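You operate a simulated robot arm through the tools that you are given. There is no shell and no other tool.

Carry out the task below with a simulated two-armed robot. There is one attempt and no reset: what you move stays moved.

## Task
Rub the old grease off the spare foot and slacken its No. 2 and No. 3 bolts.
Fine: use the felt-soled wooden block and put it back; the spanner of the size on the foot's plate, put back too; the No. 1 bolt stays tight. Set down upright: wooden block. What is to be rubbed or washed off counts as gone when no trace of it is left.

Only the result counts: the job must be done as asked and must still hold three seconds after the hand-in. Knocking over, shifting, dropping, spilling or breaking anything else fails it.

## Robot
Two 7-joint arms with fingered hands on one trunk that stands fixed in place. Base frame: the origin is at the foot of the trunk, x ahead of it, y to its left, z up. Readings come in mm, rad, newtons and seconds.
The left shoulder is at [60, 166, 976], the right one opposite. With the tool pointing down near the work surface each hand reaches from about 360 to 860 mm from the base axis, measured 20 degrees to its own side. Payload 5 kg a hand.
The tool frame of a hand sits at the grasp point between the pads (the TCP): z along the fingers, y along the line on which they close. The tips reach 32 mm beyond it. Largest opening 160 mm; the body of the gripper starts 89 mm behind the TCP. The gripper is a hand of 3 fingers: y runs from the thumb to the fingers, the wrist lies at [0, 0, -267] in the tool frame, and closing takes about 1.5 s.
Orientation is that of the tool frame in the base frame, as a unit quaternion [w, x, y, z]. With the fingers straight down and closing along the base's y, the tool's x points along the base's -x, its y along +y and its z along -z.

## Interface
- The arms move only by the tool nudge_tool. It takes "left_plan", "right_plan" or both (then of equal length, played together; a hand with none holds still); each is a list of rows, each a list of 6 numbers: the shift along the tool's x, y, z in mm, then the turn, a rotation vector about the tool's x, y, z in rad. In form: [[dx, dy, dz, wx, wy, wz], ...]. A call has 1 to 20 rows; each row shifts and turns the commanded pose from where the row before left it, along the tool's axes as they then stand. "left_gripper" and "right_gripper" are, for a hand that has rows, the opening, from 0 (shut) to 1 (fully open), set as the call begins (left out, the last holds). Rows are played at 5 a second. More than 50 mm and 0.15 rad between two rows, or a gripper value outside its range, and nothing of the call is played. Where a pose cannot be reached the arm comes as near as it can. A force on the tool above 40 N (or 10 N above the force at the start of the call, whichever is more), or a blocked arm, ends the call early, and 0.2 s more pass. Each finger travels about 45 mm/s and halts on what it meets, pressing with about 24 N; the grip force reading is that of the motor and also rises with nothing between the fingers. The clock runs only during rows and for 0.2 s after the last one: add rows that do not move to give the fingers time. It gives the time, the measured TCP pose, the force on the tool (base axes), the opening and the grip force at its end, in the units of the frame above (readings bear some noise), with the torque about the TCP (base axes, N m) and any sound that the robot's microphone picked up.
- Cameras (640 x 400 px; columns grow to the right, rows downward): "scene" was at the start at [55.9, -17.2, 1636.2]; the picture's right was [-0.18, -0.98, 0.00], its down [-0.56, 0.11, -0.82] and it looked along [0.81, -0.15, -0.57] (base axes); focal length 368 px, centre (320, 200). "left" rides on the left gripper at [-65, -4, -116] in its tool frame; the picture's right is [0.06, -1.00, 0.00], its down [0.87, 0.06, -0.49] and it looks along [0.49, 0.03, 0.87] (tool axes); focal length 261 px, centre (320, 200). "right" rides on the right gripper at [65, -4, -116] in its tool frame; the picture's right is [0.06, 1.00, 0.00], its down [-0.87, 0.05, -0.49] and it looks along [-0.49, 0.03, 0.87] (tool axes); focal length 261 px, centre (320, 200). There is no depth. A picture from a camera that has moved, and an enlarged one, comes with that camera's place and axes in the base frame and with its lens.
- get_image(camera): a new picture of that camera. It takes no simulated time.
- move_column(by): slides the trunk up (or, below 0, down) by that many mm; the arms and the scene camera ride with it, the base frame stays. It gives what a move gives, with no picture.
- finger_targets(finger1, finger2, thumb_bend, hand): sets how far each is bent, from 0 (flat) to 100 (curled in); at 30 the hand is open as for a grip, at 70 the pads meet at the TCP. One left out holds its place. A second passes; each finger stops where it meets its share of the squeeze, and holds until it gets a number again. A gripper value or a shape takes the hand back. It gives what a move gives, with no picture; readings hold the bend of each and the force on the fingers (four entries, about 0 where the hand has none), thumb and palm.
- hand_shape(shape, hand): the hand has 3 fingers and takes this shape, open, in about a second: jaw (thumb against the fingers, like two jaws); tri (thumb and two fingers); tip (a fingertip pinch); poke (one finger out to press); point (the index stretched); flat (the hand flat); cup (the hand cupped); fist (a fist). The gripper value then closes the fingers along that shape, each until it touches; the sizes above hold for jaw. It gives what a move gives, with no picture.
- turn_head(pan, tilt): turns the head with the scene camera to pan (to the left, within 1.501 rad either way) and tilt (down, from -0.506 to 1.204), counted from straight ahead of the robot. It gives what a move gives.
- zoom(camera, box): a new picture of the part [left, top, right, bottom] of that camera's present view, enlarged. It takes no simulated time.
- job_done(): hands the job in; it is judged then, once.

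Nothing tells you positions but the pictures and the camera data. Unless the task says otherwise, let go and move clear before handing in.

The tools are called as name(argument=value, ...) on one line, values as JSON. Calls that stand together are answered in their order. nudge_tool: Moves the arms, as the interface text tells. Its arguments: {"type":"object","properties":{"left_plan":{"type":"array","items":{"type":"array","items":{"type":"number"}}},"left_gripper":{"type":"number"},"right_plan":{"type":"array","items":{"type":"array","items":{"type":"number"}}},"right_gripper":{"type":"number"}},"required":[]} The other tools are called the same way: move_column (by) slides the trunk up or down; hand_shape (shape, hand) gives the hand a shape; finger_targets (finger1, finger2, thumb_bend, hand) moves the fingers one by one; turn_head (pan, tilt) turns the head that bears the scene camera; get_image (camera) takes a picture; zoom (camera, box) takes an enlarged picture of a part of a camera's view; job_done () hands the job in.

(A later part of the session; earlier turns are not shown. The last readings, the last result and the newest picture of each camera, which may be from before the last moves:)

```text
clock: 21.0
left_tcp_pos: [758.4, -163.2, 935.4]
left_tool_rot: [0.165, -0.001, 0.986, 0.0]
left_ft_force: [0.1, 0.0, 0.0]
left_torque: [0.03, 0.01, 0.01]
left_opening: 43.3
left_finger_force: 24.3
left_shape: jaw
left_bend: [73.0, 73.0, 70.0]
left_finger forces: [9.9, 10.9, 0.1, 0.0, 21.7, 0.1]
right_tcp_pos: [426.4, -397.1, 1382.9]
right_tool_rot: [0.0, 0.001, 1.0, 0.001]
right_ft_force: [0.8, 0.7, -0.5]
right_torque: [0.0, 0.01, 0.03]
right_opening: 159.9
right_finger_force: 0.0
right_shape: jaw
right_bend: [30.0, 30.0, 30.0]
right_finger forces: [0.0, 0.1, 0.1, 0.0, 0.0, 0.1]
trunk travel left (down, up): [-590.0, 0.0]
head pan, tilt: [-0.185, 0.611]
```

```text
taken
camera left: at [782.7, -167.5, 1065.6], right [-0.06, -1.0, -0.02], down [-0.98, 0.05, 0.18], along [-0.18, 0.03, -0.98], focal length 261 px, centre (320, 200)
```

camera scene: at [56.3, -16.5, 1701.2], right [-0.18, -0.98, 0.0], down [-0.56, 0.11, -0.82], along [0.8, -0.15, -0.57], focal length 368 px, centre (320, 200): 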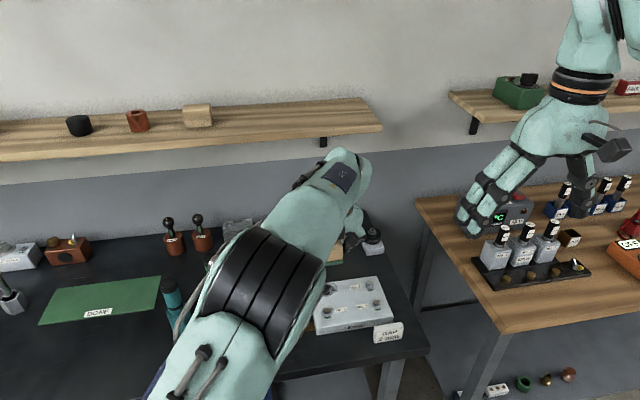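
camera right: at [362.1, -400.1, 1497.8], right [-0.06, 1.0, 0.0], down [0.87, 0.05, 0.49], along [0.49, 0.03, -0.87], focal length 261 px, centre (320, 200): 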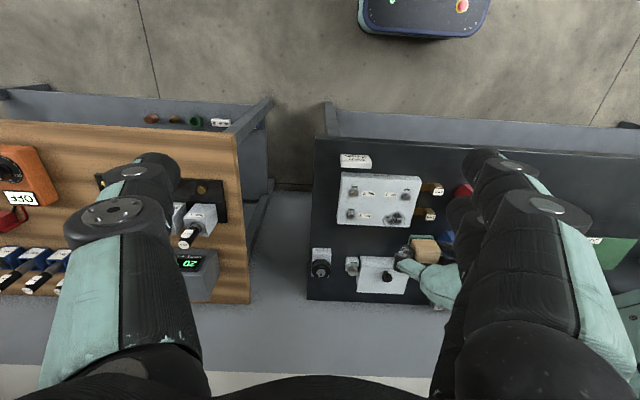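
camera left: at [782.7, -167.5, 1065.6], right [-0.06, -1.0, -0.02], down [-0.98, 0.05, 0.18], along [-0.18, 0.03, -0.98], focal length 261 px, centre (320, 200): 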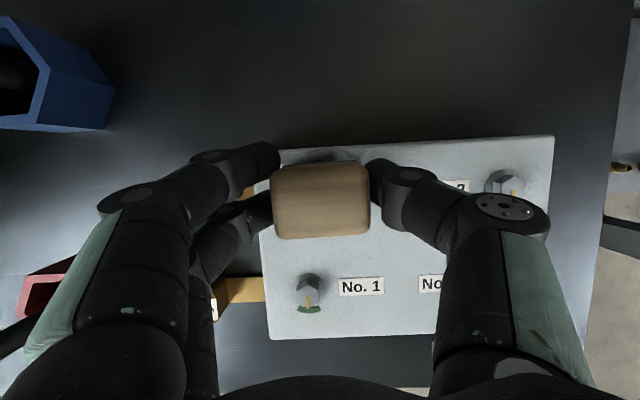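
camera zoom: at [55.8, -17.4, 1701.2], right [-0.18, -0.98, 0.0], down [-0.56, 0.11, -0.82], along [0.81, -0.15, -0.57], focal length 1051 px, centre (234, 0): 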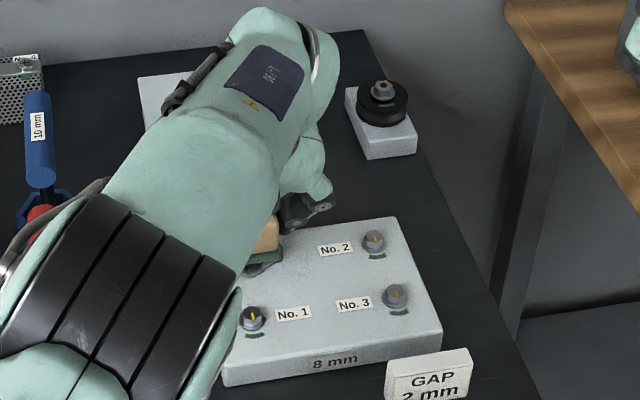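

nudge_tool(left_plan=[[0.65, 0, 1.9, 0, 0, 0], [0.65, 0, 1.9, 0, 0, 0]])

nudge_tool(left_plan=[[0.65, 0, 1.9, 0, 0, 0], [0, 0, 0, 0, 0, 0]])

nudge_tool(left_plan=[[0.32, 0, 0.95, 0, 0, 0], [0, 0, 0, 0, 0, 0]])

```text
clock: 21.6
left_tcp_pos: [757.9, -163.9, 931.7]
left_tool_rot: [0.165, -0.001, 0.986, -0.001]
left_ft_force: [0.1, 0.3, -0.2]
left_torque: [0.03, 0.0, 0.02]
left_opening: 43.4
left_finger_force: 23.8
left_shape: jaw
left_bend: [73.0, 73.0, 70.0]
left_finger forces: [9.9, 10.9, 0.0, 0.0, 21.7, 0.1]
right_tcp_pos: [427.0, -396.7, 1382.5]
right_tool_rot: [0.0, 0.001, 1.0, 0.001]
right_ft_force: [-0.2, 0.3, 0.8]
right_torque: [0.0, 0.04, -0.01]
right_opening: 159.6
right_finger_force: 0.0
right_shape: jaw
right_bend: [30.0, 30.0, 30.0]
right_finger forces: [0.1, 0.1, 0.0, 0.0, 0.1, 0.0]
trunk travel left (down, up): [-590.0, 0.0]
head pan, tilt: [-0.185, 0.611]
```

```text
clock: 22.2
left_tcp_pos: [757.1, -164.2, 929.4]
left_tool_rot: [0.164, 0.0, 0.986, -0.001]
left_ft_force: [0.1, 0.6, -1.3]
left_torque: [0.0, -0.02, 0.0]
left_opening: 43.3
left_finger_force: 24.2
left_shape: jaw
left_bend: [73.0, 73.0, 70.0]
left_finger forces: [9.9, 10.9, 0.0, 0.0, 21.7, 0.0]
right_tcp_pos: [426.0, -397.0, 1382.5]
right_tool_rot: [0.0, 0.001, 1.0, 0.001]
right_ft_force: [-0.1, 0.0, -0.3]
right_torque: [0.03, 0.01, -0.01]
right_opening: 159.8
right_finger_force: 0.0
right_shape: jaw
right_bend: [30.0, 30.0, 30.0]
right_finger forces: [0.0, 0.0, 0.1, 0.0, 0.1, 0.1]
trunk travel left (down, up): [-590.0, 0.0]
head pan, tilt: [-0.185, 0.611]
```

```text
clock: 22.8
left_tcp_pos: [756.8, -164.9, 929.2]
left_tool_rot: [0.164, -0.001, 0.987, -0.001]
left_ft_force: [-0.4, 0.3, 0.2]
left_torque: [0.0, 0.02, -0.02]
left_opening: 43.6
left_finger_force: 24.1
left_shape: jaw
left_bend: [73.0, 73.0, 70.0]
left_finger forces: [9.9, 10.9, 0.0, 0.0, 21.6, 0.1]
right_tcp_pos: [427.4, -396.6, 1382.5]
right_tool_rot: [0.0, 0.001, 1.0, 0.0]
right_ft_force: [-0.6, -0.1, -0.1]
right_torque: [0.0, -0.02, -0.02]
right_opening: 160.1
right_finger_force: 0.1
right_shape: jaw
right_bend: [30.0, 30.0, 30.0]
right_finger forces: [0.0, 0.1, 0.0, 0.1, 0.1, 0.1]
trunk travel left (down, up): [-590.0, 0.0]
head pan, tilt: [-0.185, 0.611]
```

nudge_tool(left_plan=[[0.32, 0, 0.95, 0, 0, 0], [0.32, 0, 0.95, 0, 0, 0], [0, 0, 0, 0, 0, 0]])

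nudge_tool(left_plan=[[0.32, 0, 0.95, 0, 0, 0], [0, 0, 0, 0, 0, 0]])

nudge_tool(left_plan=[[0.32, 0, 0.95, 0, 0, 0], [0, 0, 0, 0, 0, 0]])

```text
clock: 23.6
left_tcp_pos: [757.0, -163.9, 927.8]
left_tool_rot: [0.165, -0.002, 0.986, -0.001]
left_ft_force: [1.5, 0.6, 3.6]
left_torque: [0.02, -0.01, -0.05]
left_opening: 43.5
left_finger_force: 23.8
left_shape: jaw
left_bend: [73.0, 73.0, 70.0]
left_finger forces: [10.5, 11.6, 0.0, 0.0, 22.4, 0.0]
right_tcp_pos: [426.3, -397.6, 1382.7]
right_tool_rot: [-0.001, 0.0, 1.0, 0.001]
right_ft_force: [-0.1, -0.6, -0.6]
right_torque: [0.03, 0.03, -0.01]
right_opening: 159.7
right_finger_force: 0.1
right_shape: jaw
right_bend: [30.0, 30.0, 30.0]
right_finger forces: [0.0, 0.0, 0.0, 0.1, 0.0, 0.0]
trunk travel left (down, up): [-590.0, 0.0]
head pan, tilt: [-0.185, 0.611]
```

```text
clock: 24.2
left_tcp_pos: [756.7, -164.2, 927.5]
left_tool_rot: [0.165, -0.001, 0.986, -0.002]
left_ft_force: [2.2, 0.0, 9.1]
left_torque: [0.04, -0.03, -0.01]
left_opening: 43.4
left_finger_force: 24.3
left_shape: jaw
left_bend: [73.0, 73.0, 70.0]
left_finger forces: [10.9, 12.4, 0.1, 0.1, 23.5, 0.1]
right_tcp_pos: [426.1, -395.9, 1382.3]
right_tool_rot: [0.0, 0.002, 1.0, 0.001]
right_ft_force: [0.1, 0.1, 0.5]
right_torque: [-0.04, 0.04, 0.0]
right_opening: 159.8
right_finger_force: 0.0
right_shape: jaw
right_bend: [30.0, 30.0, 30.0]
right_finger forces: [0.0, 0.0, 0.0, 0.1, 0.0, 0.0]
trunk travel left (down, up): [-590.0, 0.0]
head pan, tilt: [-0.185, 0.611]
```

```text
clock: 24.8
left_tcp_pos: [757.3, -164.4, 927.8]
left_tool_rot: [0.166, -0.001, 0.986, -0.002]
left_ft_force: [3.7, 1.0, 15.7]
left_torque: [0.06, -0.09, 0.02]
left_opening: 43.5
left_finger_force: 23.7
left_shape: jaw
left_bend: [73.0, 74.0, 70.0]
left_finger forces: [11.9, 13.4, 0.0, 0.0, 24.9, 0.0]
right_tcp_pos: [424.8, -395.7, 1381.8]
right_tool_rot: [0.001, 0.001, 1.0, 0.0]
right_ft_force: [1.0, 0.0, 0.1]
right_torque: [0.01, -0.01, -0.01]
right_opening: 159.9
right_finger_force: 0.1
right_shape: jaw
right_bend: [30.0, 30.0, 30.0]
right_finger forces: [0.0, 0.0, 0.1, 0.0, 0.0, 0.0]
trunk travel left (down, up): [-590.0, 0.0]
head pan, tilt: [-0.185, 0.611]
```

Contact is at TCP z≈927.7, now pressing at about 15 N. I'll ease off 1 mm and rub across y at x≈757.

nudge_tool(left_plan=[[-0.32, 0, -0.95, 0, 0, 0], [0, -12, 0, 0, 0, 0], [0, -12, 0, 0, 0, 0], [0, -12, 0, 0, 0, 0], [0, 12, 0, 0, 0, 0], [0, 12, 0, 0, 0, 0], [0, 12, 0, 0, 0, 0], [0, 12, 0, 0, 0, 0], [0, 12, 0, 0, 0, 0], [0, 12, 0, 0, 0, 0], [0, -12, 0, 0, 0, 0], [0, -12, 0, 0, 0, 0], [0, -12, 0, 0, 0, 0], [0, 0, 0, 0, 0, 0]])

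get_image(camera="left")

```text
clock: 27.8
left_tcp_pos: [757.6, -163.8, 927.2]
left_tool_rot: [0.165, 0.0, 0.986, -0.001]
left_ft_force: [-1.0, 5.8, 12.8]
left_torque: [0.23, 0.0, -0.01]
left_opening: 44.7
left_finger_force: 23.7
left_shape: jaw
left_bend: [74.0, 74.0, 71.0]
left_finger forces: [12.9, 14.8, 0.0, 0.1, 22.7, 0.0]
right_tcp_pos: [425.6, -396.1, 1382.5]
right_tool_rot: [0.001, 0.0, 1.0, 0.0]
right_ft_force: [-0.5, -0.4, -0.1]
right_torque: [-0.02, -0.01, 0.01]
right_opening: 159.9
right_finger_force: 0.1
right_shape: jaw
right_bend: [30.0, 30.0, 30.0]
right_finger forces: [0.0, 0.1, 0.0, 0.1, 0.0, 0.0]
trunk travel left (down, up): [-590.0, 0.0]
head pan, tilt: [-0.185, 0.611]
```

```text
taken
camera left: at [781.7, -166.5, 1056.7], right [-0.06, -1.0, -0.02], down [-0.98, 0.05, 0.18], along [-0.18, 0.03, -0.98], focal length 261 px, centre (320, 200)
```

left: 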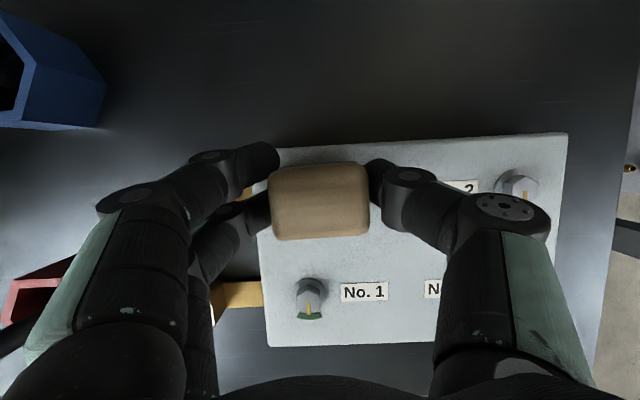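

nudge_tool(left_plan=[[-8.5, 0, 2.9, 0, 0, 0], [-8.5, 0, 2.9, 0, 0, 0], [0, -13, 0, 0, 0, 0], [0, -13, 0, 0, 0, 0], [0, -13, 0, 0, 0, 0], [0, 13, 0, 0, 0, 0], [0, 13, 0, 0, 0, 0], [0, 13, 0, 0, 0, 0], [0, 13, 0, 0, 0, 0], [0, 13, 0, 0, 0, 0], [0, 13, 0, 0, 0, 0], [0, -13, 0, 0, 0, 0], [0, -13, 0, 0, 0, 0], [0, -13, 0, 0, 0, 0], [0, 0, 0, 0, 0, 0]])

nudge_tool(left_plan=[[8.75, 0, -3, 0, 0, 0], [8.75, 0, -3, 0, 0, 0], [8.75, 0, -3, 0, 0, 0], [8.75, 0, -3, 0, 0, 0], [0, -13, 0, 0, 0, 0], [0, -13, 0, 0, 0, 0], [0, -13, 0, 0, 0, 0], [0, 13, 0, 0, 0, 0], [0, 13, 0, 0, 0, 0], [0, 13, 0, 0, 0, 0], [0, 13, 0, 0, 0, 0], [0, 13, 0, 0, 0, 0], [0, 13, 0, 0, 0, 0], [0, -13, 0, 0, 0, 0], [0, -13, 0, 0, 0, 0], [0, -13, 0, 0, 0, 0], [0, 0, 0, 0, 0, 0]])

get_image(camera="left")

```text
clock: 31.0
left_tcp_pos: [774.6, -164.0, 925.8]
left_tool_rot: [0.164, 0.0, 0.986, -0.002]
left_ft_force: [-1.0, 3.5, 8.9]
left_torque: [0.14, 0.04, 0.0]
left_opening: 44.1
left_finger_force: 23.7
left_shape: jaw
left_bend: [74.0, 74.0, 71.0]
left_finger forces: [12.2, 14.0, 0.0, 0.0, 22.9, 0.0]
right_tcp_pos: [425.5, -394.9, 1381.9]
right_tool_rot: [0.0, 0.001, 1.0, 0.001]
right_ft_force: [-0.1, 0.3, -0.9]
right_torque: [-0.02, -0.04, 0.01]
right_opening: 159.8
right_finger_force: 0.0
right_shape: jaw
right_bend: [30.0, 30.0, 30.0]
right_finger forces: [0.0, 0.0, 0.0, 0.0, 0.0, 0.0]
trunk travel left (down, up): [-590.0, 0.0]
head pan, tilt: [-0.185, 0.611]
```

```text
clock: 34.6
left_tcp_pos: [739.2, -164.0, 927.5]
left_tool_rot: [0.164, 0.0, 0.986, -0.001]
left_ft_force: [0.3, 3.9, 9.9]
left_torque: [0.15, 0.01, 0.0]
left_opening: 44.2
left_finger_force: 24.1
left_shape: jaw
left_bend: [74.0, 74.0, 71.0]
left_finger forces: [12.5, 14.6, 0.0, 0.1, 22.7, 0.0]
right_tcp_pos: [426.2, -396.0, 1381.7]
right_tool_rot: [0.0, 0.0, 1.0, 0.0]
right_ft_force: [-0.5, 0.0, 0.4]
right_torque: [0.05, -0.01, -0.02]
right_opening: 159.6
right_finger_force: 0.0
right_shape: jaw
right_bend: [30.0, 30.0, 30.0]
right_finger forces: [0.1, 0.0, 0.0, 0.0, 0.0, 0.1]
trunk travel left (down, up): [-590.0, 0.0]
head pan, tilt: [-0.185, 0.611]
```

```text
taken
camera left: at [762.6, -166.4, 1056.4], right [-0.06, -1.0, -0.02], down [-0.98, 0.05, 0.18], along [-0.18, 0.03, -0.98], focal length 261 px, centre (320, 200)
```

left: 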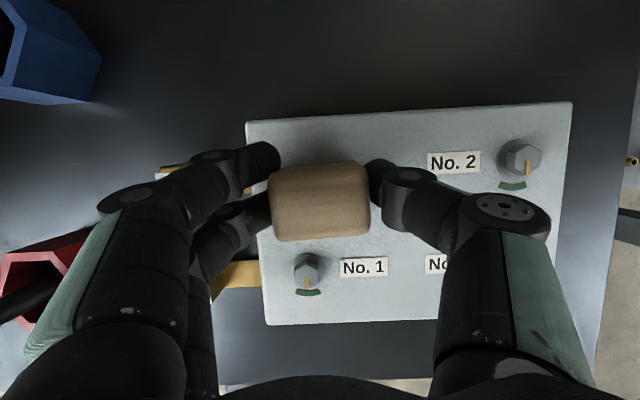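

nudge_tool(left_plan=[[-6.5, 0, -18.9, 0, 0, 0], [-6.5, 0, -18.9, 0, 0, 0], [-6.5, 0, -18.9, 0, 0, 0], [-6.5, 0, -18.9, 0, 0, 0], [-6.5, 0, -18.9, 0, 0, 0], [15, 0, -25, 0, 0, 0], [15, 0, -25, 0, 0, 0], [0, 0, 0, 0, 0, 0]])

get_image(camera="left")

zoom(camera="left", box=[230, 60, 470, 210])

zoom(camera="right", box=[320, 160, 450, 240])

```text
clock: 36.4
left_tcp_pos: [694.8, -164.1, 1063.8]
left_tool_rot: [0.165, -0.001, 0.986, -0.001]
left_ft_force: [1.9, -0.7, -0.8]
left_torque: [0.01, 0.0, 0.02]
left_opening: 43.9
left_finger_force: 24.1
left_shape: jaw
left_bend: [74.0, 74.0, 71.0]
left_finger forces: [10.9, 11.7, 0.0, 0.1, 23.1, 0.1]
right_tcp_pos: [426.3, -395.7, 1381.9]
right_tool_rot: [0.0, 0.002, 1.0, 0.001]
right_ft_force: [-0.1, 0.0, 0.7]
right_torque: [-0.02, -0.03, -0.03]
right_opening: 159.8
right_finger_force: 0.0
right_shape: jaw
right_bend: [30.0, 30.0, 30.0]
right_finger forces: [0.0, 0.0, 0.0, 0.1, 0.0, 0.0]
trunk travel left (down, up): [-590.0, 0.0]
head pan, tilt: [-0.185, 0.611]
```

```text
taken
camera left: at [720.1, -167.0, 1192.9], right [-0.06, -1.0, -0.02], down [-0.98, 0.05, 0.18], along [-0.18, 0.03, -0.98], focal length 261 px, centre (320, 200)
```

left: 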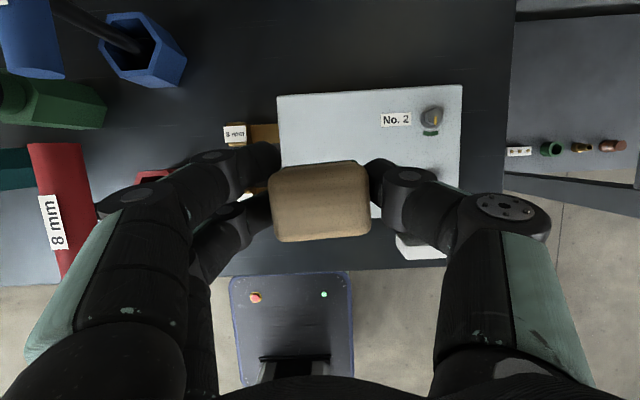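

```text
2.67 times, centred on (350, 135) of left
camera zoom: at [720.1, -167.0, 1192.9], right [-0.06, -1.0, -0.02], down [-0.98, 0.05, 0.18], along [-0.18, 0.03, -0.98], focal length 695 px, centre (240, 373)
```

zoom: 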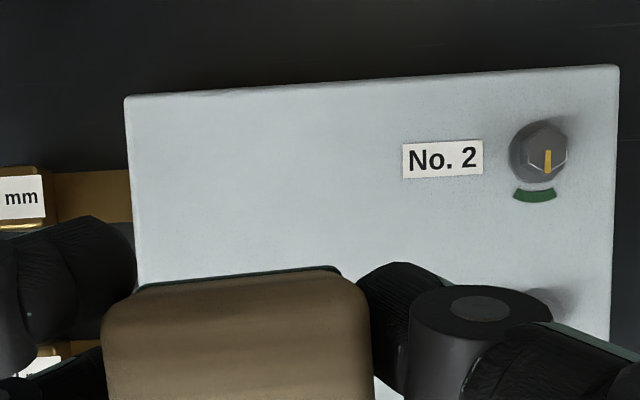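

```text
4.92 times, centred on (385, 200) of right
camera zoom: at [362.2, -401.1, 1497.5], right [-0.06, 1.0, 0.0], down [0.87, 0.05, 0.49], along [0.49, 0.03, -0.87], focal length 1283 px, centre (0, 200)
```

zoom: 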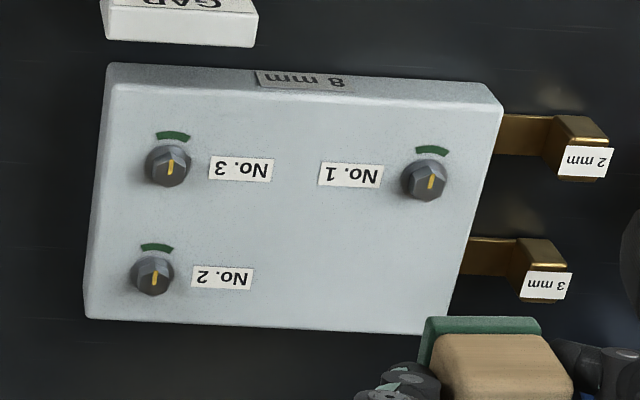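

The grease looks gone. I'll check at higher zoom for traces.

zoom(camera="left", box=[270, 85, 370, 165])

zoom(camera="right", box=[375, 195, 425, 232])

zoom(camera="scene", box=[300, 240, 420, 340])

```text
5.00 times, centred on (320, 125) of left
camera zoom: at [720.1, -167.0, 1192.9], right [-0.06, -1.0, -0.02], down [-0.98, 0.05, 0.18], along [-0.18, 0.03, -0.98], focal length 1303 px, centre (320, 575)
```

zoom: 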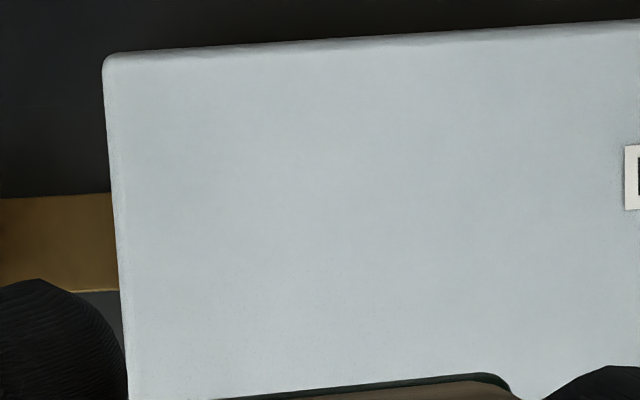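

```text
10.81 times, centred on (400, 214) of right
camera zoom: at [362.2, -401.1, 1497.5], right [-0.06, 1.0, 0.0], down [0.87, 0.05, 0.49], along [0.49, 0.03, -0.87], focal length 2818 px, centre (-545, 54)
```

zoom: 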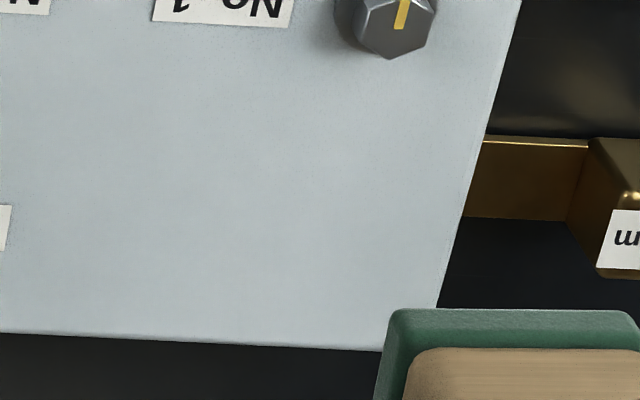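

```text
4.00 times, centred on (360, 290) of scene
camera zoom: at [56.5, -17.5, 1701.2], right [-0.18, -0.98, 0.0], down [-0.56, 0.11, -0.82], along [0.8, -0.15, -0.57], focal length 1471 px, centre (160, -160)
```

zoom: 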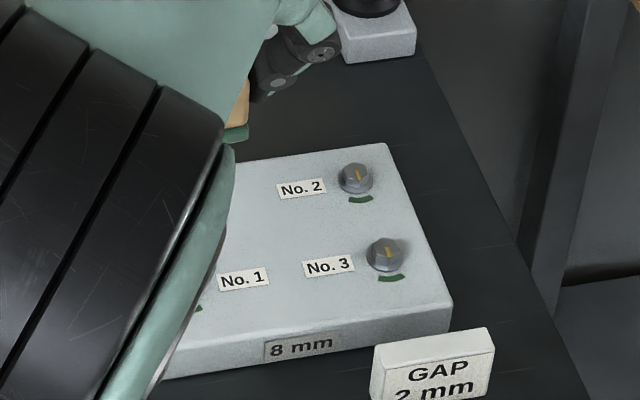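

The plate is clean. I'll carry the block back along the same high path to its place at (891, 200).

nudge_tool(left_plan=[[-12, 0, -35, 0, 0, 0], [-15.3, 40.5, 5.2, 0, 0, 0], [-15.3, 40.5, 5.2, 0, 0, 0], [-15.3, 40.5, 5.2, 0, 0, 0], [-15.3, 40.5, 5.2, 0, 0, 0], [-15.3, 40.5, 5.2, 0, 0, 0], [-15.3, 40.5, 5.2, 0, 0, 0], [-15.3, 40.5, 5.2, 0, 0, 0], [-15.3, 40.5, 5.2, 0, 0, 0], [-15.3, 40.5, 5.2, 0, 0, 0], [0, 0, 0, 0, 0, 0]])

get_image(camera="left")

```text
clock: 38.8
left_tcp_pos: [839.1, 199.8, 1100.3]
left_tool_rot: [0.164, 0.0, 0.986, -0.001]
left_ft_force: [0.3, 0.1, 0.0]
left_torque: [0.02, -0.02, 0.02]
left_opening: 44.3
left_finger_force: 24.2
left_shape: jaw
left_bend: [74.0, 74.0, 71.0]
left_finger forces: [10.6, 11.6, 0.0, 0.0, 22.6, 0.1]
right_tcp_pos: [425.9, -397.3, 1381.6]
right_tool_rot: [0.0, 0.001, 1.0, 0.001]
right_ft_force: [0.5, -0.7, 0.6]
right_torque: [0.03, 0.02, 0.05]
right_opening: 160.1
right_finger_force: 0.0
right_shape: jaw
right_bend: [30.0, 30.0, 30.0]
right_finger forces: [0.1, 0.0, 0.1, 0.0, 0.0, 0.0]
trunk travel left (down, up): [-590.0, 0.0]
head pan, tilt: [-0.185, 0.611]
```

```text
taken
camera left: at [863.0, 196.6, 1230.2], right [-0.06, -1.0, -0.02], down [-0.98, 0.05, 0.18], along [-0.18, 0.03, -0.98], focal length 261 px, centre (320, 200)
```

left: 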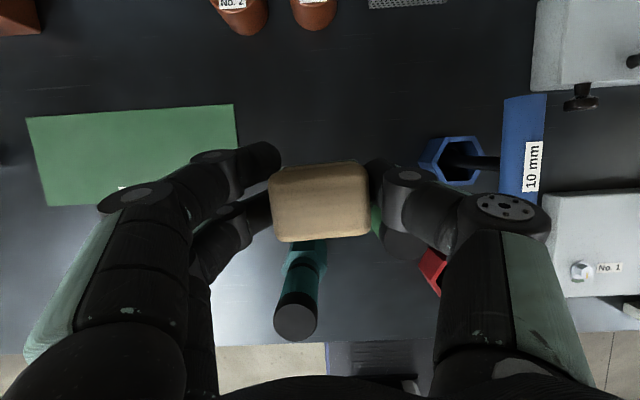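

nudge_tool(left_plan=[[-5.6, 0.1, 37.1, 0, 0, 0], [-5.6, 0.1, 37.1, 0, 0, 0], [-5.6, 0.1, 37.1, 0, 0, 0], [7.7, 0, 22.5, 0, 0, 0], [7.7, 0, 22.5, 0, 0, 0], [7.7, 0, 22.5, 0, 0, 0], [5, 0, 14.6, 0, 0, 0], [0, 0, 0, 0, 0, 0]])

get_image(camera="left")

```text
clock: 40.6
left_tcp_pos: [892.2, 199.4, 913.4]
left_tool_rot: [0.164, 0.0, 0.987, -0.001]
left_ft_force: [-0.3, 0.4, 0.0]
left_torque: [0.0, 0.03, -0.01]
left_opening: 44.0
left_finger_force: 23.9
left_shape: jaw
left_bend: [74.0, 74.0, 71.0]
left_finger forces: [10.5, 11.7, 0.0, 0.0, 22.5, 0.0]
right_tcp_pos: [425.6, -396.8, 1381.8]
right_tool_rot: [-0.001, 0.001, 1.0, 0.001]
right_ft_force: [-0.3, 0.6, 0.3]
right_torque: [-0.01, 0.02, -0.02]
right_opening: 159.9
right_finger_force: 0.0
right_shape: jaw
right_bend: [30.0, 30.0, 30.0]
right_finger forces: [0.0, 0.0, 0.0, 0.1, 0.0, 0.0]
trunk travel left (down, up): [-590.0, 0.0]
head pan, tilt: [-0.185, 0.611]
```

```text
taken
camera left: at [916.0, 196.9, 1043.9], right [-0.06, -1.0, -0.02], down [-0.98, 0.05, 0.18], along [-0.18, 0.03, -0.98], focal length 261 px, centre (320, 200)
```

left: 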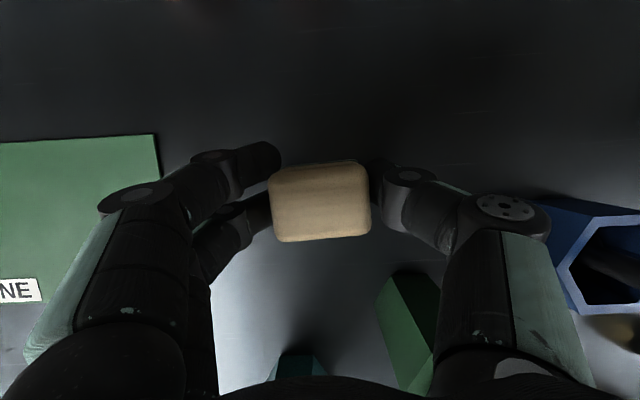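

nudge_tool(left_plan=[[2.0, 0.4, 2.6, 0, 0, 0], [1.3, 0.3, 3.8, 0, 0, 0], [1.3, 0, 3.8, 0, 0, 0], [0.97, 0, 2.84, 0, 0, 0], [0, 0, 0, 0, 0, 0]])

nudge_tool(left_plan=[[0.32, 0, 0.95, 0, 0, 0], [0.32, 0, 0.95, 0, 0, 0], [0, 0, 0, 0, 0, 0]])

nudge_tool(left_plan=[[0.32, 0, 0.95, 0, 0, 0], [0, 0, 0, 0, 0, 0]])

```text
clock: 41.8
left_tcp_pos: [890.1, 201.4, 899.9]
left_tool_rot: [0.164, 0.0, 0.986, -0.001]
left_ft_force: [-0.8, 0.8, -0.6]
left_torque: [-0.01, 0.02, 0.02]
left_opening: 43.9
left_finger_force: 24.0
left_shape: jaw
left_bend: [74.0, 74.0, 71.0]
left_finger forces: [10.6, 11.6, 0.0, 0.1, 22.5, 0.0]
right_tcp_pos: [426.4, -395.6, 1381.3]
right_tool_rot: [0.0, 0.001, 1.0, 0.001]
right_ft_force: [0.2, -0.4, 0.1]
right_torque: [-0.02, 0.01, -0.01]
right_opening: 159.8
right_finger_force: 0.1
right_shape: jaw
right_bend: [30.0, 30.0, 30.0]
right_finger forces: [0.0, 0.1, 0.1, 0.0, 0.0, 0.1]
trunk travel left (down, up): [-590.0, 0.0]
head pan, tilt: [-0.185, 0.611]
```

```text
clock: 42.6
left_tcp_pos: [890.2, 199.7, 898.2]
left_tool_rot: [0.164, 0.0, 0.986, -0.001]
left_ft_force: [0.7, 0.1, -1.9]
left_torque: [-0.01, 0.02, 0.01]
left_opening: 44.0
left_finger_force: 24.3
left_shape: jaw
left_bend: [74.0, 74.0, 71.0]
left_finger forces: [10.6, 11.5, 0.0, 0.0, 22.4, 0.0]
right_tcp_pos: [426.5, -396.7, 1382.4]
right_tool_rot: [0.0, 0.002, 1.0, 0.001]
right_ft_force: [-0.5, 0.8, -0.8]
right_torque: [0.02, 0.01, -0.03]
right_opening: 159.9
right_finger_force: 0.0
right_shape: jaw
right_bend: [30.0, 30.0, 30.0]
right_finger forces: [0.1, 0.0, 0.1, 0.1, 0.0, 0.0]
trunk travel left (down, up): [-590.0, 0.0]
head pan, tilt: [-0.185, 0.611]
```

```text
clock: 43.2
left_tcp_pos: [889.4, 201.3, 897.8]
left_tool_rot: [0.165, -0.001, 0.986, 0.0]
left_ft_force: [-0.3, -0.4, 0.1]
left_torque: [0.0, 0.01, 0.01]
left_opening: 44.0
left_finger_force: 23.9
left_shape: jaw
left_bend: [74.0, 74.0, 71.0]
left_finger forces: [10.7, 11.6, 0.0, 0.1, 22.5, 0.0]
right_tcp_pos: [426.2, -395.9, 1381.8]
right_tool_rot: [0.0, 0.001, 1.0, 0.001]
right_ft_force: [0.7, -0.3, 0.1]
right_torque: [0.01, 0.0, 0.0]
right_opening: 159.9
right_finger_force: 0.1
right_shape: jaw
right_bend: [30.0, 30.0, 30.0]
right_finger forces: [0.1, 0.0, 0.1, 0.0, 0.1, 0.0]
trunk travel left (down, up): [-590.0, 0.0]
head pan, tilt: [-0.185, 0.611]
```

nudge_tool(left_plan=[[-0.7, 0, 1.3, 0, 0, 0], [0.32, 0, 0.95, 0, 0, 0], [0, 0, 0, 0, 0, 0]])

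nudge_tool(left_plan=[[0.32, 0, 0.95, 0, 0, 0], [0, 0, 0, 0, 0, 0]])

```text
clock: 44.0
left_tcp_pos: [890.8, 202.4, 893.8]
left_tool_rot: [0.164, 0.0, 0.986, -0.001]
left_ft_force: [-0.3, -0.1, -0.2]
left_torque: [-0.02, 0.01, -0.01]
left_opening: 44.0
left_finger_force: 23.7
left_shape: jaw
left_bend: [74.0, 74.0, 71.0]
left_finger forces: [10.7, 11.6, 0.0, 0.0, 22.5, 0.0]
right_tcp_pos: [426.7, -396.7, 1381.5]
right_tool_rot: [0.001, 0.001, 1.0, 0.001]
right_ft_force: [-0.4, -0.2, -0.5]
right_torque: [0.01, 0.01, -0.05]
right_opening: 159.8
right_finger_force: 0.0
right_shape: jaw
right_bend: [30.0, 30.0, 30.0]
right_finger forces: [0.0, 0.0, 0.0, 0.0, 0.1, 0.0]
trunk travel left (down, up): [-590.0, 0.0]
head pan, tilt: [-0.185, 0.611]
```

```text
clock: 44.6
left_tcp_pos: [891.1, 200.2, 894.7]
left_tool_rot: [0.164, -0.001, 0.986, -0.001]
left_ft_force: [-0.1, -0.5, -0.3]
left_torque: [0.02, 0.01, 0.02]
left_opening: 44.1
left_finger_force: 23.7
left_shape: jaw
left_bend: [74.0, 74.0, 71.0]
left_finger forces: [10.6, 11.6, 0.0, 0.1, 22.5, 0.0]
right_tcp_pos: [426.5, -396.5, 1381.3]
right_tool_rot: [0.0, 0.0, 1.0, 0.0]
right_ft_force: [-0.2, 0.1, 0.9]
right_torque: [0.0, -0.03, 0.01]
right_opening: 159.8
right_finger_force: 0.0
right_shape: jaw
right_bend: [30.0, 30.0, 30.0]
right_finger forces: [0.1, 0.0, 0.0, 0.0, 0.0, 0.0]
trunk travel left (down, up): [-590.0, 0.0]
head pan, tilt: [-0.185, 0.611]
```

nudge_tool(left_plan=[[0.32, 0, 0.95, 0, 0, 0], [0, 0, 0, 0, 0, 0]])

nudge_tool(left_plan=[[0.32, 0, 0.95, 0, 0, 0], [0, 0, 0, 0, 0, 0]])

```text
clock: 45.2
left_tcp_pos: [890.0, 200.6, 894.9]
left_tool_rot: [0.165, -0.001, 0.986, -0.001]
left_ft_force: [0.2, -0.5, 1.7]
left_torque: [0.02, 0.02, 0.01]
left_opening: 44.3
left_finger_force: 24.2
left_shape: jaw
left_bend: [74.0, 74.0, 71.0]
left_finger forces: [11.1, 11.9, 0.0, 0.0, 22.6, 0.1]
right_tcp_pos: [426.9, -397.0, 1381.3]
right_tool_rot: [-0.001, 0.0, 1.0, 0.001]
right_ft_force: [0.1, -0.4, -0.3]
right_torque: [0.02, -0.02, -0.01]
right_opening: 160.1
right_finger_force: 0.1
right_shape: jaw
right_bend: [30.0, 30.0, 30.0]
right_finger forces: [0.0, 0.0, 0.0, 0.0, 0.1, 0.1]
trunk travel left (down, up): [-590.0, 0.0]
head pan, tilt: [-0.185, 0.611]
```

```text
clock: 45.8
left_tcp_pos: [891.4, 200.8, 893.3]
left_tool_rot: [0.164, -0.001, 0.986, 0.0]
left_ft_force: [1.2, 0.9, 4.6]
left_torque: [0.04, 0.04, -0.03]
left_opening: 43.7
left_finger_force: 24.0
left_shape: jaw
left_bend: [74.0, 74.0, 71.0]
left_finger forces: [11.6, 12.1, 0.0, 0.1, 22.8, 0.0]
right_tcp_pos: [426.0, -396.5, 1382.2]
right_tool_rot: [0.0, 0.0, 1.0, 0.001]
right_ft_force: [0.1, -0.4, 0.5]
right_torque: [0.04, -0.01, 0.01]
right_opening: 159.9
right_finger_force: 0.0
right_shape: jaw
right_bend: [30.0, 30.0, 30.0]
right_finger forces: [0.1, 0.1, 0.1, 0.0, 0.0, 0.0]
trunk travel left (down, up): [-590.0, 0.0]
head pan, tilt: [-0.185, 0.611]
```

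The block is back on the table at contact. I'll release it and rise straight up.

nudge_tool(left_plan=[[0, 0, 0, 0, 0, 0], [0, 0, 0, 0, 0, 0], [0, 0, 0, 0, 0, 0], [0, 0, 0, 0, 0, 0], [0, 0, 0, 0, 0, 0], [0, 0, 0, 0, 0, 0]], left_gripper=0.55)

nudge_tool(left_plan=[[-6.5, 0, -18.9, 0, 0, 0], [-6.5, 0, -18.9, 0, 0, 0], [-6.5, 0, -18.9, 0, 0, 0], [-6.5, 0, -18.9, 0, 0, 0], [-6.5, 0, -18.9, 0, 0, 0], [0, 0, 0, 0, 0, 0]])

get_image(camera="left")

zoom(camera="scene", box=[120, 190, 280, 310])

```text
clock: 47.2
left_tcp_pos: [891.6, 201.3, 892.4]
left_tool_rot: [0.164, -0.001, 0.986, 0.0]
left_ft_force: [-0.3, 0.1, 0.7]
left_torque: [-0.01, 0.04, 0.0]
left_opening: 87.4
left_finger_force: 0.1
left_shape: jaw
left_bend: [72.0, 72.0, 70.0]
left_finger forces: [0.0, 0.1, 0.0, 0.1, 0.1, 0.0]
right_tcp_pos: [427.0, -396.6, 1382.0]
right_tool_rot: [0.001, 0.001, 1.0, 0.001]
right_ft_force: [-0.4, -0.8, -0.3]
right_torque: [-0.01, -0.01, 0.02]
right_opening: 159.9
right_finger_force: 0.1
right_shape: jaw
right_bend: [30.0, 30.0, 30.0]
right_finger forces: [0.1, 0.1, 0.0, 0.0, 0.1, 0.0]
trunk travel left (down, up): [-590.0, 0.0]
head pan, tilt: [-0.185, 0.611]
```

```text
clock: 48.6
left_tcp_pos: [892.0, 200.9, 992.0]
left_tool_rot: [0.164, -0.001, 0.986, -0.001]
left_ft_force: [0.2, 0.4, 0.3]
left_torque: [-0.01, -0.05, 0.0]
left_opening: 87.0
left_finger_force: 0.1
left_shape: jaw
left_bend: [72.0, 72.0, 70.0]
left_finger forces: [0.0, 0.1, 0.1, 0.1, 0.0, 0.0]
right_tcp_pos: [427.0, -397.7, 1381.0]
right_tool_rot: [-0.001, 0.001, 1.0, 0.001]
right_ft_force: [0.8, -0.2, -0.6]
right_torque: [0.0, 0.01, -0.03]
right_opening: 160.0
right_finger_force: 0.0
right_shape: jaw
right_bend: [30.0, 30.0, 30.0]
right_finger forces: [0.0, 0.1, 0.0, 0.0, 0.0, 0.1]
trunk travel left (down, up): [-590.0, 0.0]
head pan, tilt: [-0.185, 0.611]
```

```text
taken
camera left: at [916.5, 198.1, 1121.6], right [-0.06, -1.0, -0.02], down [-0.98, 0.05, 0.18], along [-0.18, 0.03, -0.98], focal length 261 px, centre (320, 200)
```

left: 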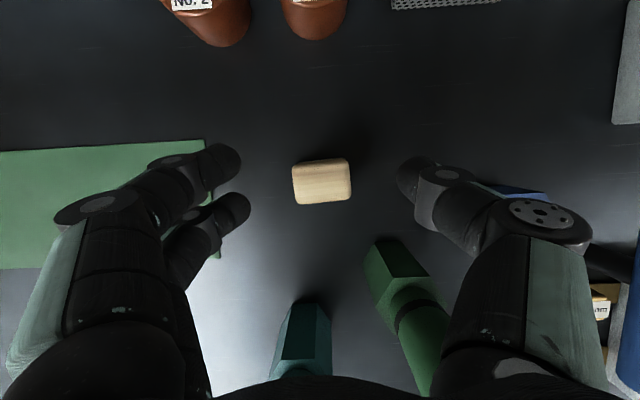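

```text
3.33 times, centred on (200, 250) of scene
camera zoom: at [56.2, -17.1, 1701.2], right [-0.18, -0.98, 0.0], down [-0.56, 0.11, -0.82], along [0.8, -0.15, -0.57], focal length 1226 px, centre (720, 33)
```

zoom: 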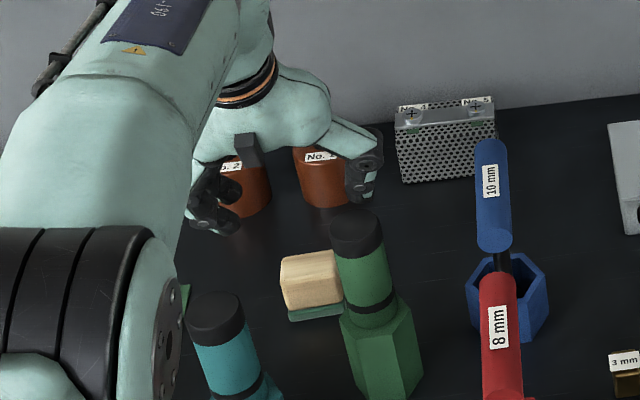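

The block stands upright, back within a few mm of its spot. I'll park the left arm up and to the left, then look at the spanner with the right hand.

nudge_tool(left_plan=[[5.6, 0, -37.1, 0, 0, 0], [5.6, 0, -37.1, 0, 0, 0], [5.6, 0, -37.1, 0, 0, 0], [23.8, 10, -35.6, 0, 0, 0], [23.8, 10, -35.6, 0, 0, 0], [23.8, 10, -35.6, 0, 0, 0], [23.8, 10, -35.6, 0, 0, 0], [23.8, 10, -35.6, 0, 0, 0], [23.8, 10, -35.6, 0, 0, 0], [23.8, 10, -35.6, 0, 0, 0], [23.8, 10, -35.6, 0, 0, 0], [0, 0, 0, 0, 0, 0]])

get_image(camera="scene")

get_image(camera="right")

```text
clock: 51.2
left_tcp_pos: [569.1, 280.3, 1298.7]
left_tool_rot: [0.163, -0.001, 0.987, 0.0]
left_ft_force: [-0.1, 0.7, -0.2]
left_torque: [-0.01, 0.02, 0.03]
left_opening: 87.4
left_finger_force: 0.1
left_shape: jaw
left_bend: [72.0, 72.0, 70.0]
left_finger forces: [0.1, 0.0, 0.0, 0.0, 0.0, 0.0]
right_tcp_pos: [427.9, -397.4, 1381.3]
right_tool_rot: [0.0, 0.001, 1.0, 0.001]
right_ft_force: [0.1, 0.2, -0.4]
right_torque: [-0.02, 0.05, 0.0]
right_opening: 159.8
right_finger_force: 0.0
right_shape: jaw
right_bend: [30.0, 30.0, 30.0]
right_finger forces: [0.0, 0.1, 0.0, 0.0, 0.1, 0.0]
trunk travel left (down, up): [-590.0, 0.0]
head pan, tilt: [-0.185, 0.611]
```

```text
taken
camera scene: at [57.1, -18.0, 1701.1], right [-0.18, -0.98, 0.0], down [-0.56, 0.11, -0.82], along [0.8, -0.15, -0.57], focal length 368 px, centre (320, 200)
```

scene: 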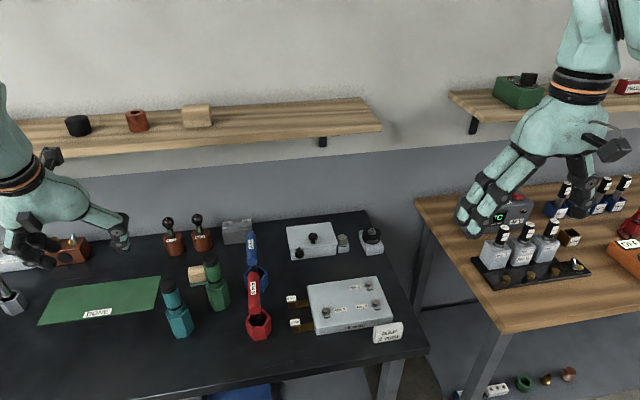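

```text
taken
camera right: at [362.7, -401.7, 1497.1], right [-0.06, 1.0, 0.0], down [0.87, 0.05, 0.49], along [0.49, 0.03, -0.87], focal length 261 px, centre (320, 200)
```

right: 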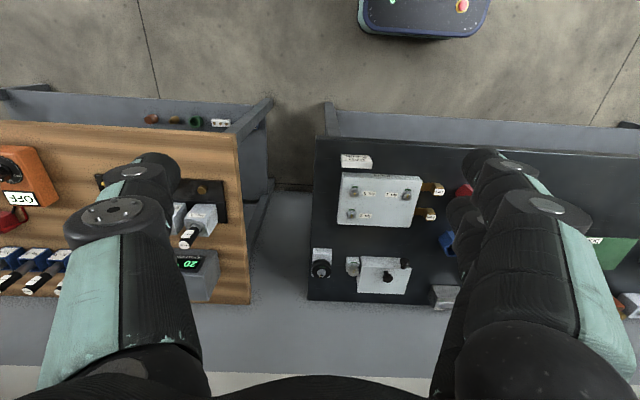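

nudge_tool(right_plan=[[-17.75, 35.2, 16.75, 0, 0, 0], [-17.75, 35.2, 16.75, 0, 0, 0], [-17.75, 35.2, 16.75, 0, 0, 0], [-17.75, 35.2, 16.75, 0, 0, 0], [-17.75, 35.2, 16.75, 0, 0, 0], [-17.75, 35.2, 16.75, 0, 0, 0], [-17.75, 35.2, 16.75, 0, 0, 0], [-17.75, 35.2, 16.75, 0, 0, 0], [-17.75, 35.2, 16.75, 0, 0, 0], [-17.75, 35.2, 16.75, 0, 0, 0], [-17.75, 35.2, 16.75, 0, 0, 0], [-17.75, 35.2, 16.75, 0, 0, 0], [0, 0, 0, 0, 0, 0]], right_gripper=0.55)

get_image(camera="right")

get_image(camera="scene")

```text
clock: 54.0
left_tcp_pos: [566.3, 279.4, 1298.3]
left_tool_rot: [0.165, -0.001, 0.986, -0.001]
left_ft_force: [0.5, -0.5, 0.6]
left_torque: [0.01, 0.02, -0.01]
left_opening: 87.5
left_finger_force: 0.1
left_shape: jaw
left_bend: [72.0, 72.0, 70.0]
left_finger forces: [0.1, 0.0, 0.0, 0.1, 0.1, 0.0]
right_tcp_pos: [639.1, 25.2, 1179.8]
right_tool_rot: [0.0, 0.001, 1.0, 0.0]
right_ft_force: [0.0, -0.6, -0.5]
right_torque: [0.03, -0.03, 0.02]
right_opening: 88.5
right_finger_force: 0.0
right_shape: jaw
right_bend: [72.0, 72.0, 70.0]
right_finger forces: [0.0, 0.0, 0.0, 0.0, 0.0, 0.0]
trunk travel left (down, up): [-590.0, 0.0]
head pan, tilt: [-0.185, 0.611]
```

```text
taken
camera right: at [574.2, 20.5, 1296.0], right [-0.06, 1.0, 0.0], down [0.87, 0.05, 0.49], along [0.49, 0.03, -0.87], focal length 261 px, centre (320, 200)
```

right: 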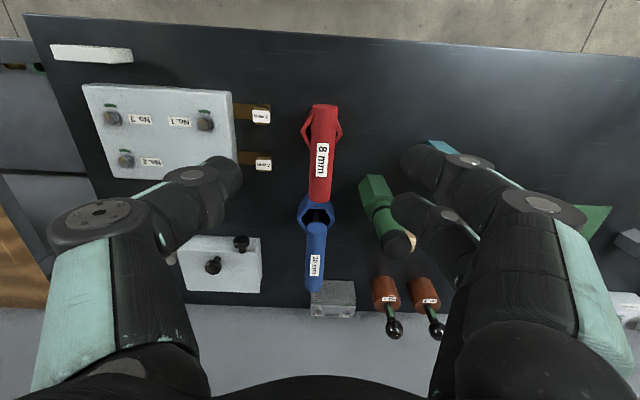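

```text
taken
camera scene: at [55.1, -18.2, 1701.3], right [-0.19, -0.98, 0.0], down [-0.56, 0.11, -0.82], along [0.81, -0.15, -0.57], focal length 368 px, centre (320, 200)
```

scene: 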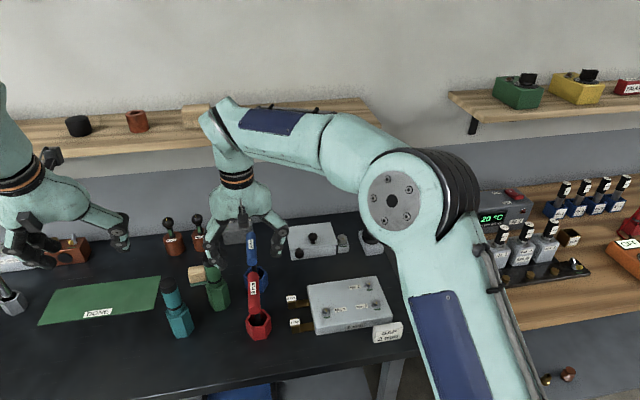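

zoom(camera="right", box=[270, 90, 390, 220])

zoom(camera="scene", box=[225, 220, 295, 350])

```text
3.08 times, centred on (330, 155) of right
camera zoom: at [574.2, 20.5, 1296.0], right [-0.06, 1.0, 0.0], down [0.87, 0.05, 0.49], along [0.49, 0.03, -0.87], focal length 802 px, centre (289, 338)
```

zoom: 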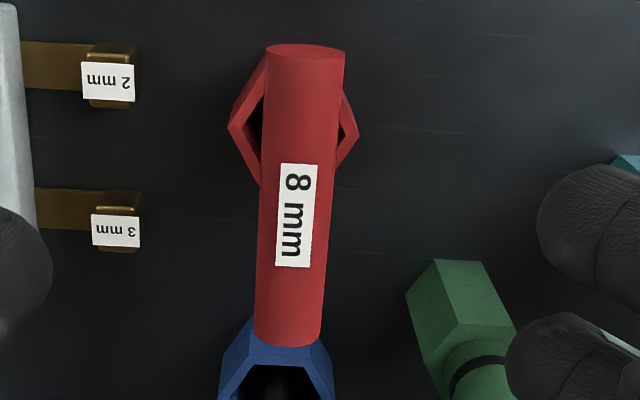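

```text
3.08 times, centred on (260, 285) of scene
camera zoom: at [55.1, -18.2, 1701.3], right [-0.19, -0.98, 0.0], down [-0.56, 0.11, -0.82], along [0.81, -0.15, -0.57], focal length 1132 px, centre (505, -62)
```

zoom: 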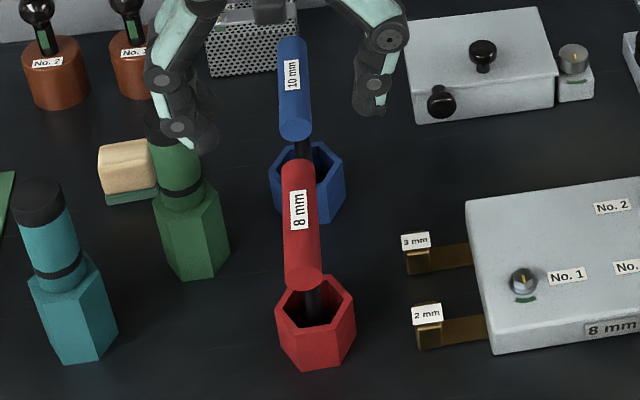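

The 8 mm T-bar runs from x≈623 to 737 at y≈29.4, z≈1004, with the shaft at x≈680. I'll bring the right hand above its centre and check alignment.

nudge_tool(right_plan=[[-13.7, 1.4, 38, 0, 0, 0], [-13.7, 1.4, 38, 0, 0, 0], [-13.6, 1.4, 38, 0, 0, 0], [0, 0, 0, 0, 0, 0]])

get_image(camera="right")

zoom(camera="scene", box=[200, 180, 320, 350])

```text
clock: 55.0
left_tcp_pos: [565.6, 280.7, 1298.8]
left_tool_rot: [0.165, -0.001, 0.986, 0.0]
left_ft_force: [-0.5, -0.4, -0.3]
left_torque: [0.03, 0.0, -0.01]
left_opening: 87.2
left_finger_force: 0.0
left_shape: jaw
left_bend: [72.0, 72.0, 70.0]
left_finger forces: [0.0, 0.0, 0.0, 0.0, 0.0, 0.1]
right_tcp_pos: [680.7, 28.4, 1064.9]
right_tool_rot: [0.0, 0.001, 1.0, 0.001]
right_ft_force: [-1.0, 0.1, -0.1]
right_torque: [-0.01, -0.03, 0.02]
right_opening: 88.6
right_finger_force: 0.1
right_shape: jaw
right_bend: [72.0, 72.0, 70.0]
right_finger forces: [0.0, 0.1, 0.0, 0.0, 0.0, 0.0]
trunk travel left (down, up): [-590.0, 0.0]
head pan, tilt: [-0.185, 0.611]
```

```text
taken
camera right: at [616.0, 24.7, 1181.5], right [-0.06, 1.0, 0.0], down [0.87, 0.05, 0.49], along [0.49, 0.03, -0.87], focal length 261 px, centre (320, 200)
```

right: 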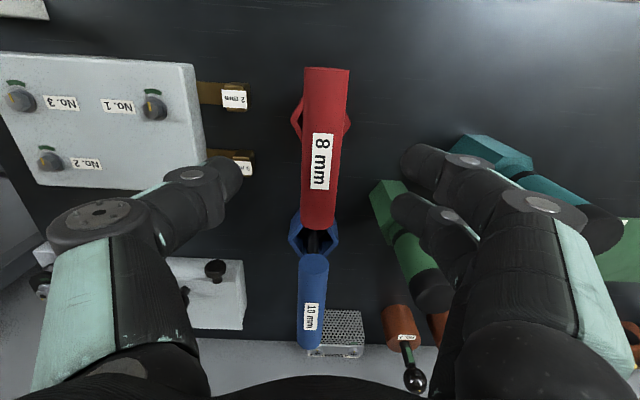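

```text
2.35 times, centred on (260, 265) of scene
camera zoom: at [55.0, -17.1, 1701.3], right [-0.18, -0.98, 0.0], down [-0.56, 0.11, -0.82], along [0.81, -0.15, -0.57], focal length 865 px, centre (461, 47)
```

zoom: 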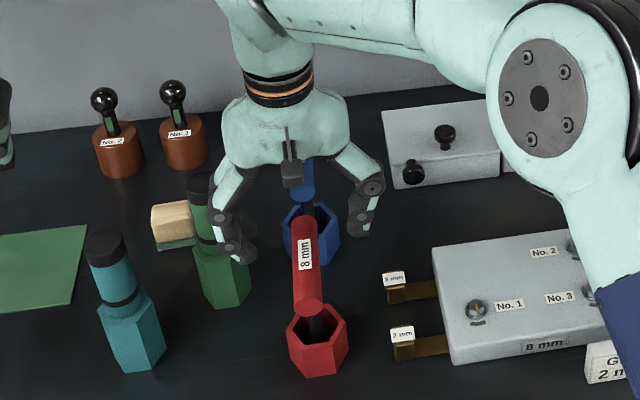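

nudge_tool(right_plan=[[0, 0.3, 20, 0, 0, 0], [0, 0.3, 20, 0, 0, 0], [0, 0.4, 21, 0, 0, 0], [0, 0, 0, 0, 0, 0]])

get_image(camera="right")

zoom(camera="scene", box=[200, 200, 320, 350])

```text
clock: 56.0
left_tcp_pos: [566.8, 279.8, 1298.0]
left_tool_rot: [0.164, -0.001, 0.987, -0.001]
left_ft_force: [0.5, -0.2, 0.4]
left_torque: [0.03, 0.0, 0.01]
left_opening: 87.3
left_finger_force: 0.1
left_shape: jaw
left_bend: [72.0, 72.0, 70.0]
left_finger forces: [0.0, 0.1, 0.1, 0.0, 0.0, 0.0]
right_tcp_pos: [680.9, 29.4, 1005.5]
right_tool_rot: [0.001, 0.002, 1.0, 0.0]
right_ft_force: [-0.2, 0.5, 0.6]
right_torque: [0.0, 0.01, -0.02]
right_opening: 88.7
right_finger_force: 0.1
right_shape: jaw
right_bend: [72.0, 72.0, 70.0]
right_finger forces: [0.0, 0.0, 0.0, 0.1, 0.2, 0.1]
trunk travel left (down, up): [-590.0, 0.0]
head pan, tilt: [-0.185, 0.611]
```

```text
taken
camera right: at [616.6, 25.8, 1120.4], right [-0.06, 1.0, 0.0], down [0.87, 0.05, 0.49], along [0.49, 0.03, -0.87], focal length 261 px, centre (320, 200)
```

right: 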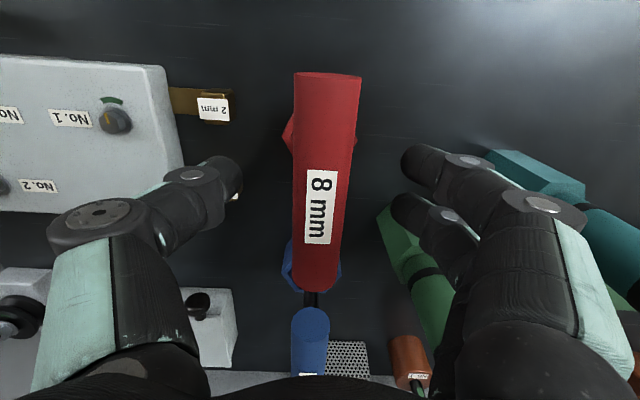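

```text
2.67 times, centred on (260, 275) of scene
camera zoom: at [55.7, -17.0, 1701.3], right [-0.18, -0.98, 0.0], down [-0.56, 0.11, -0.82], along [0.81, -0.15, -0.57], focal length 981 px, centre (480, 0)
```

zoom: 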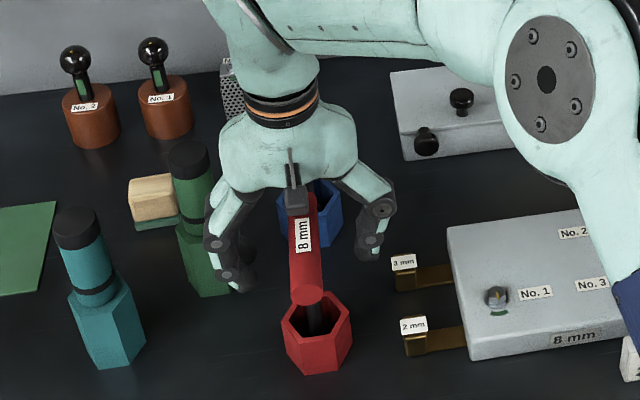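

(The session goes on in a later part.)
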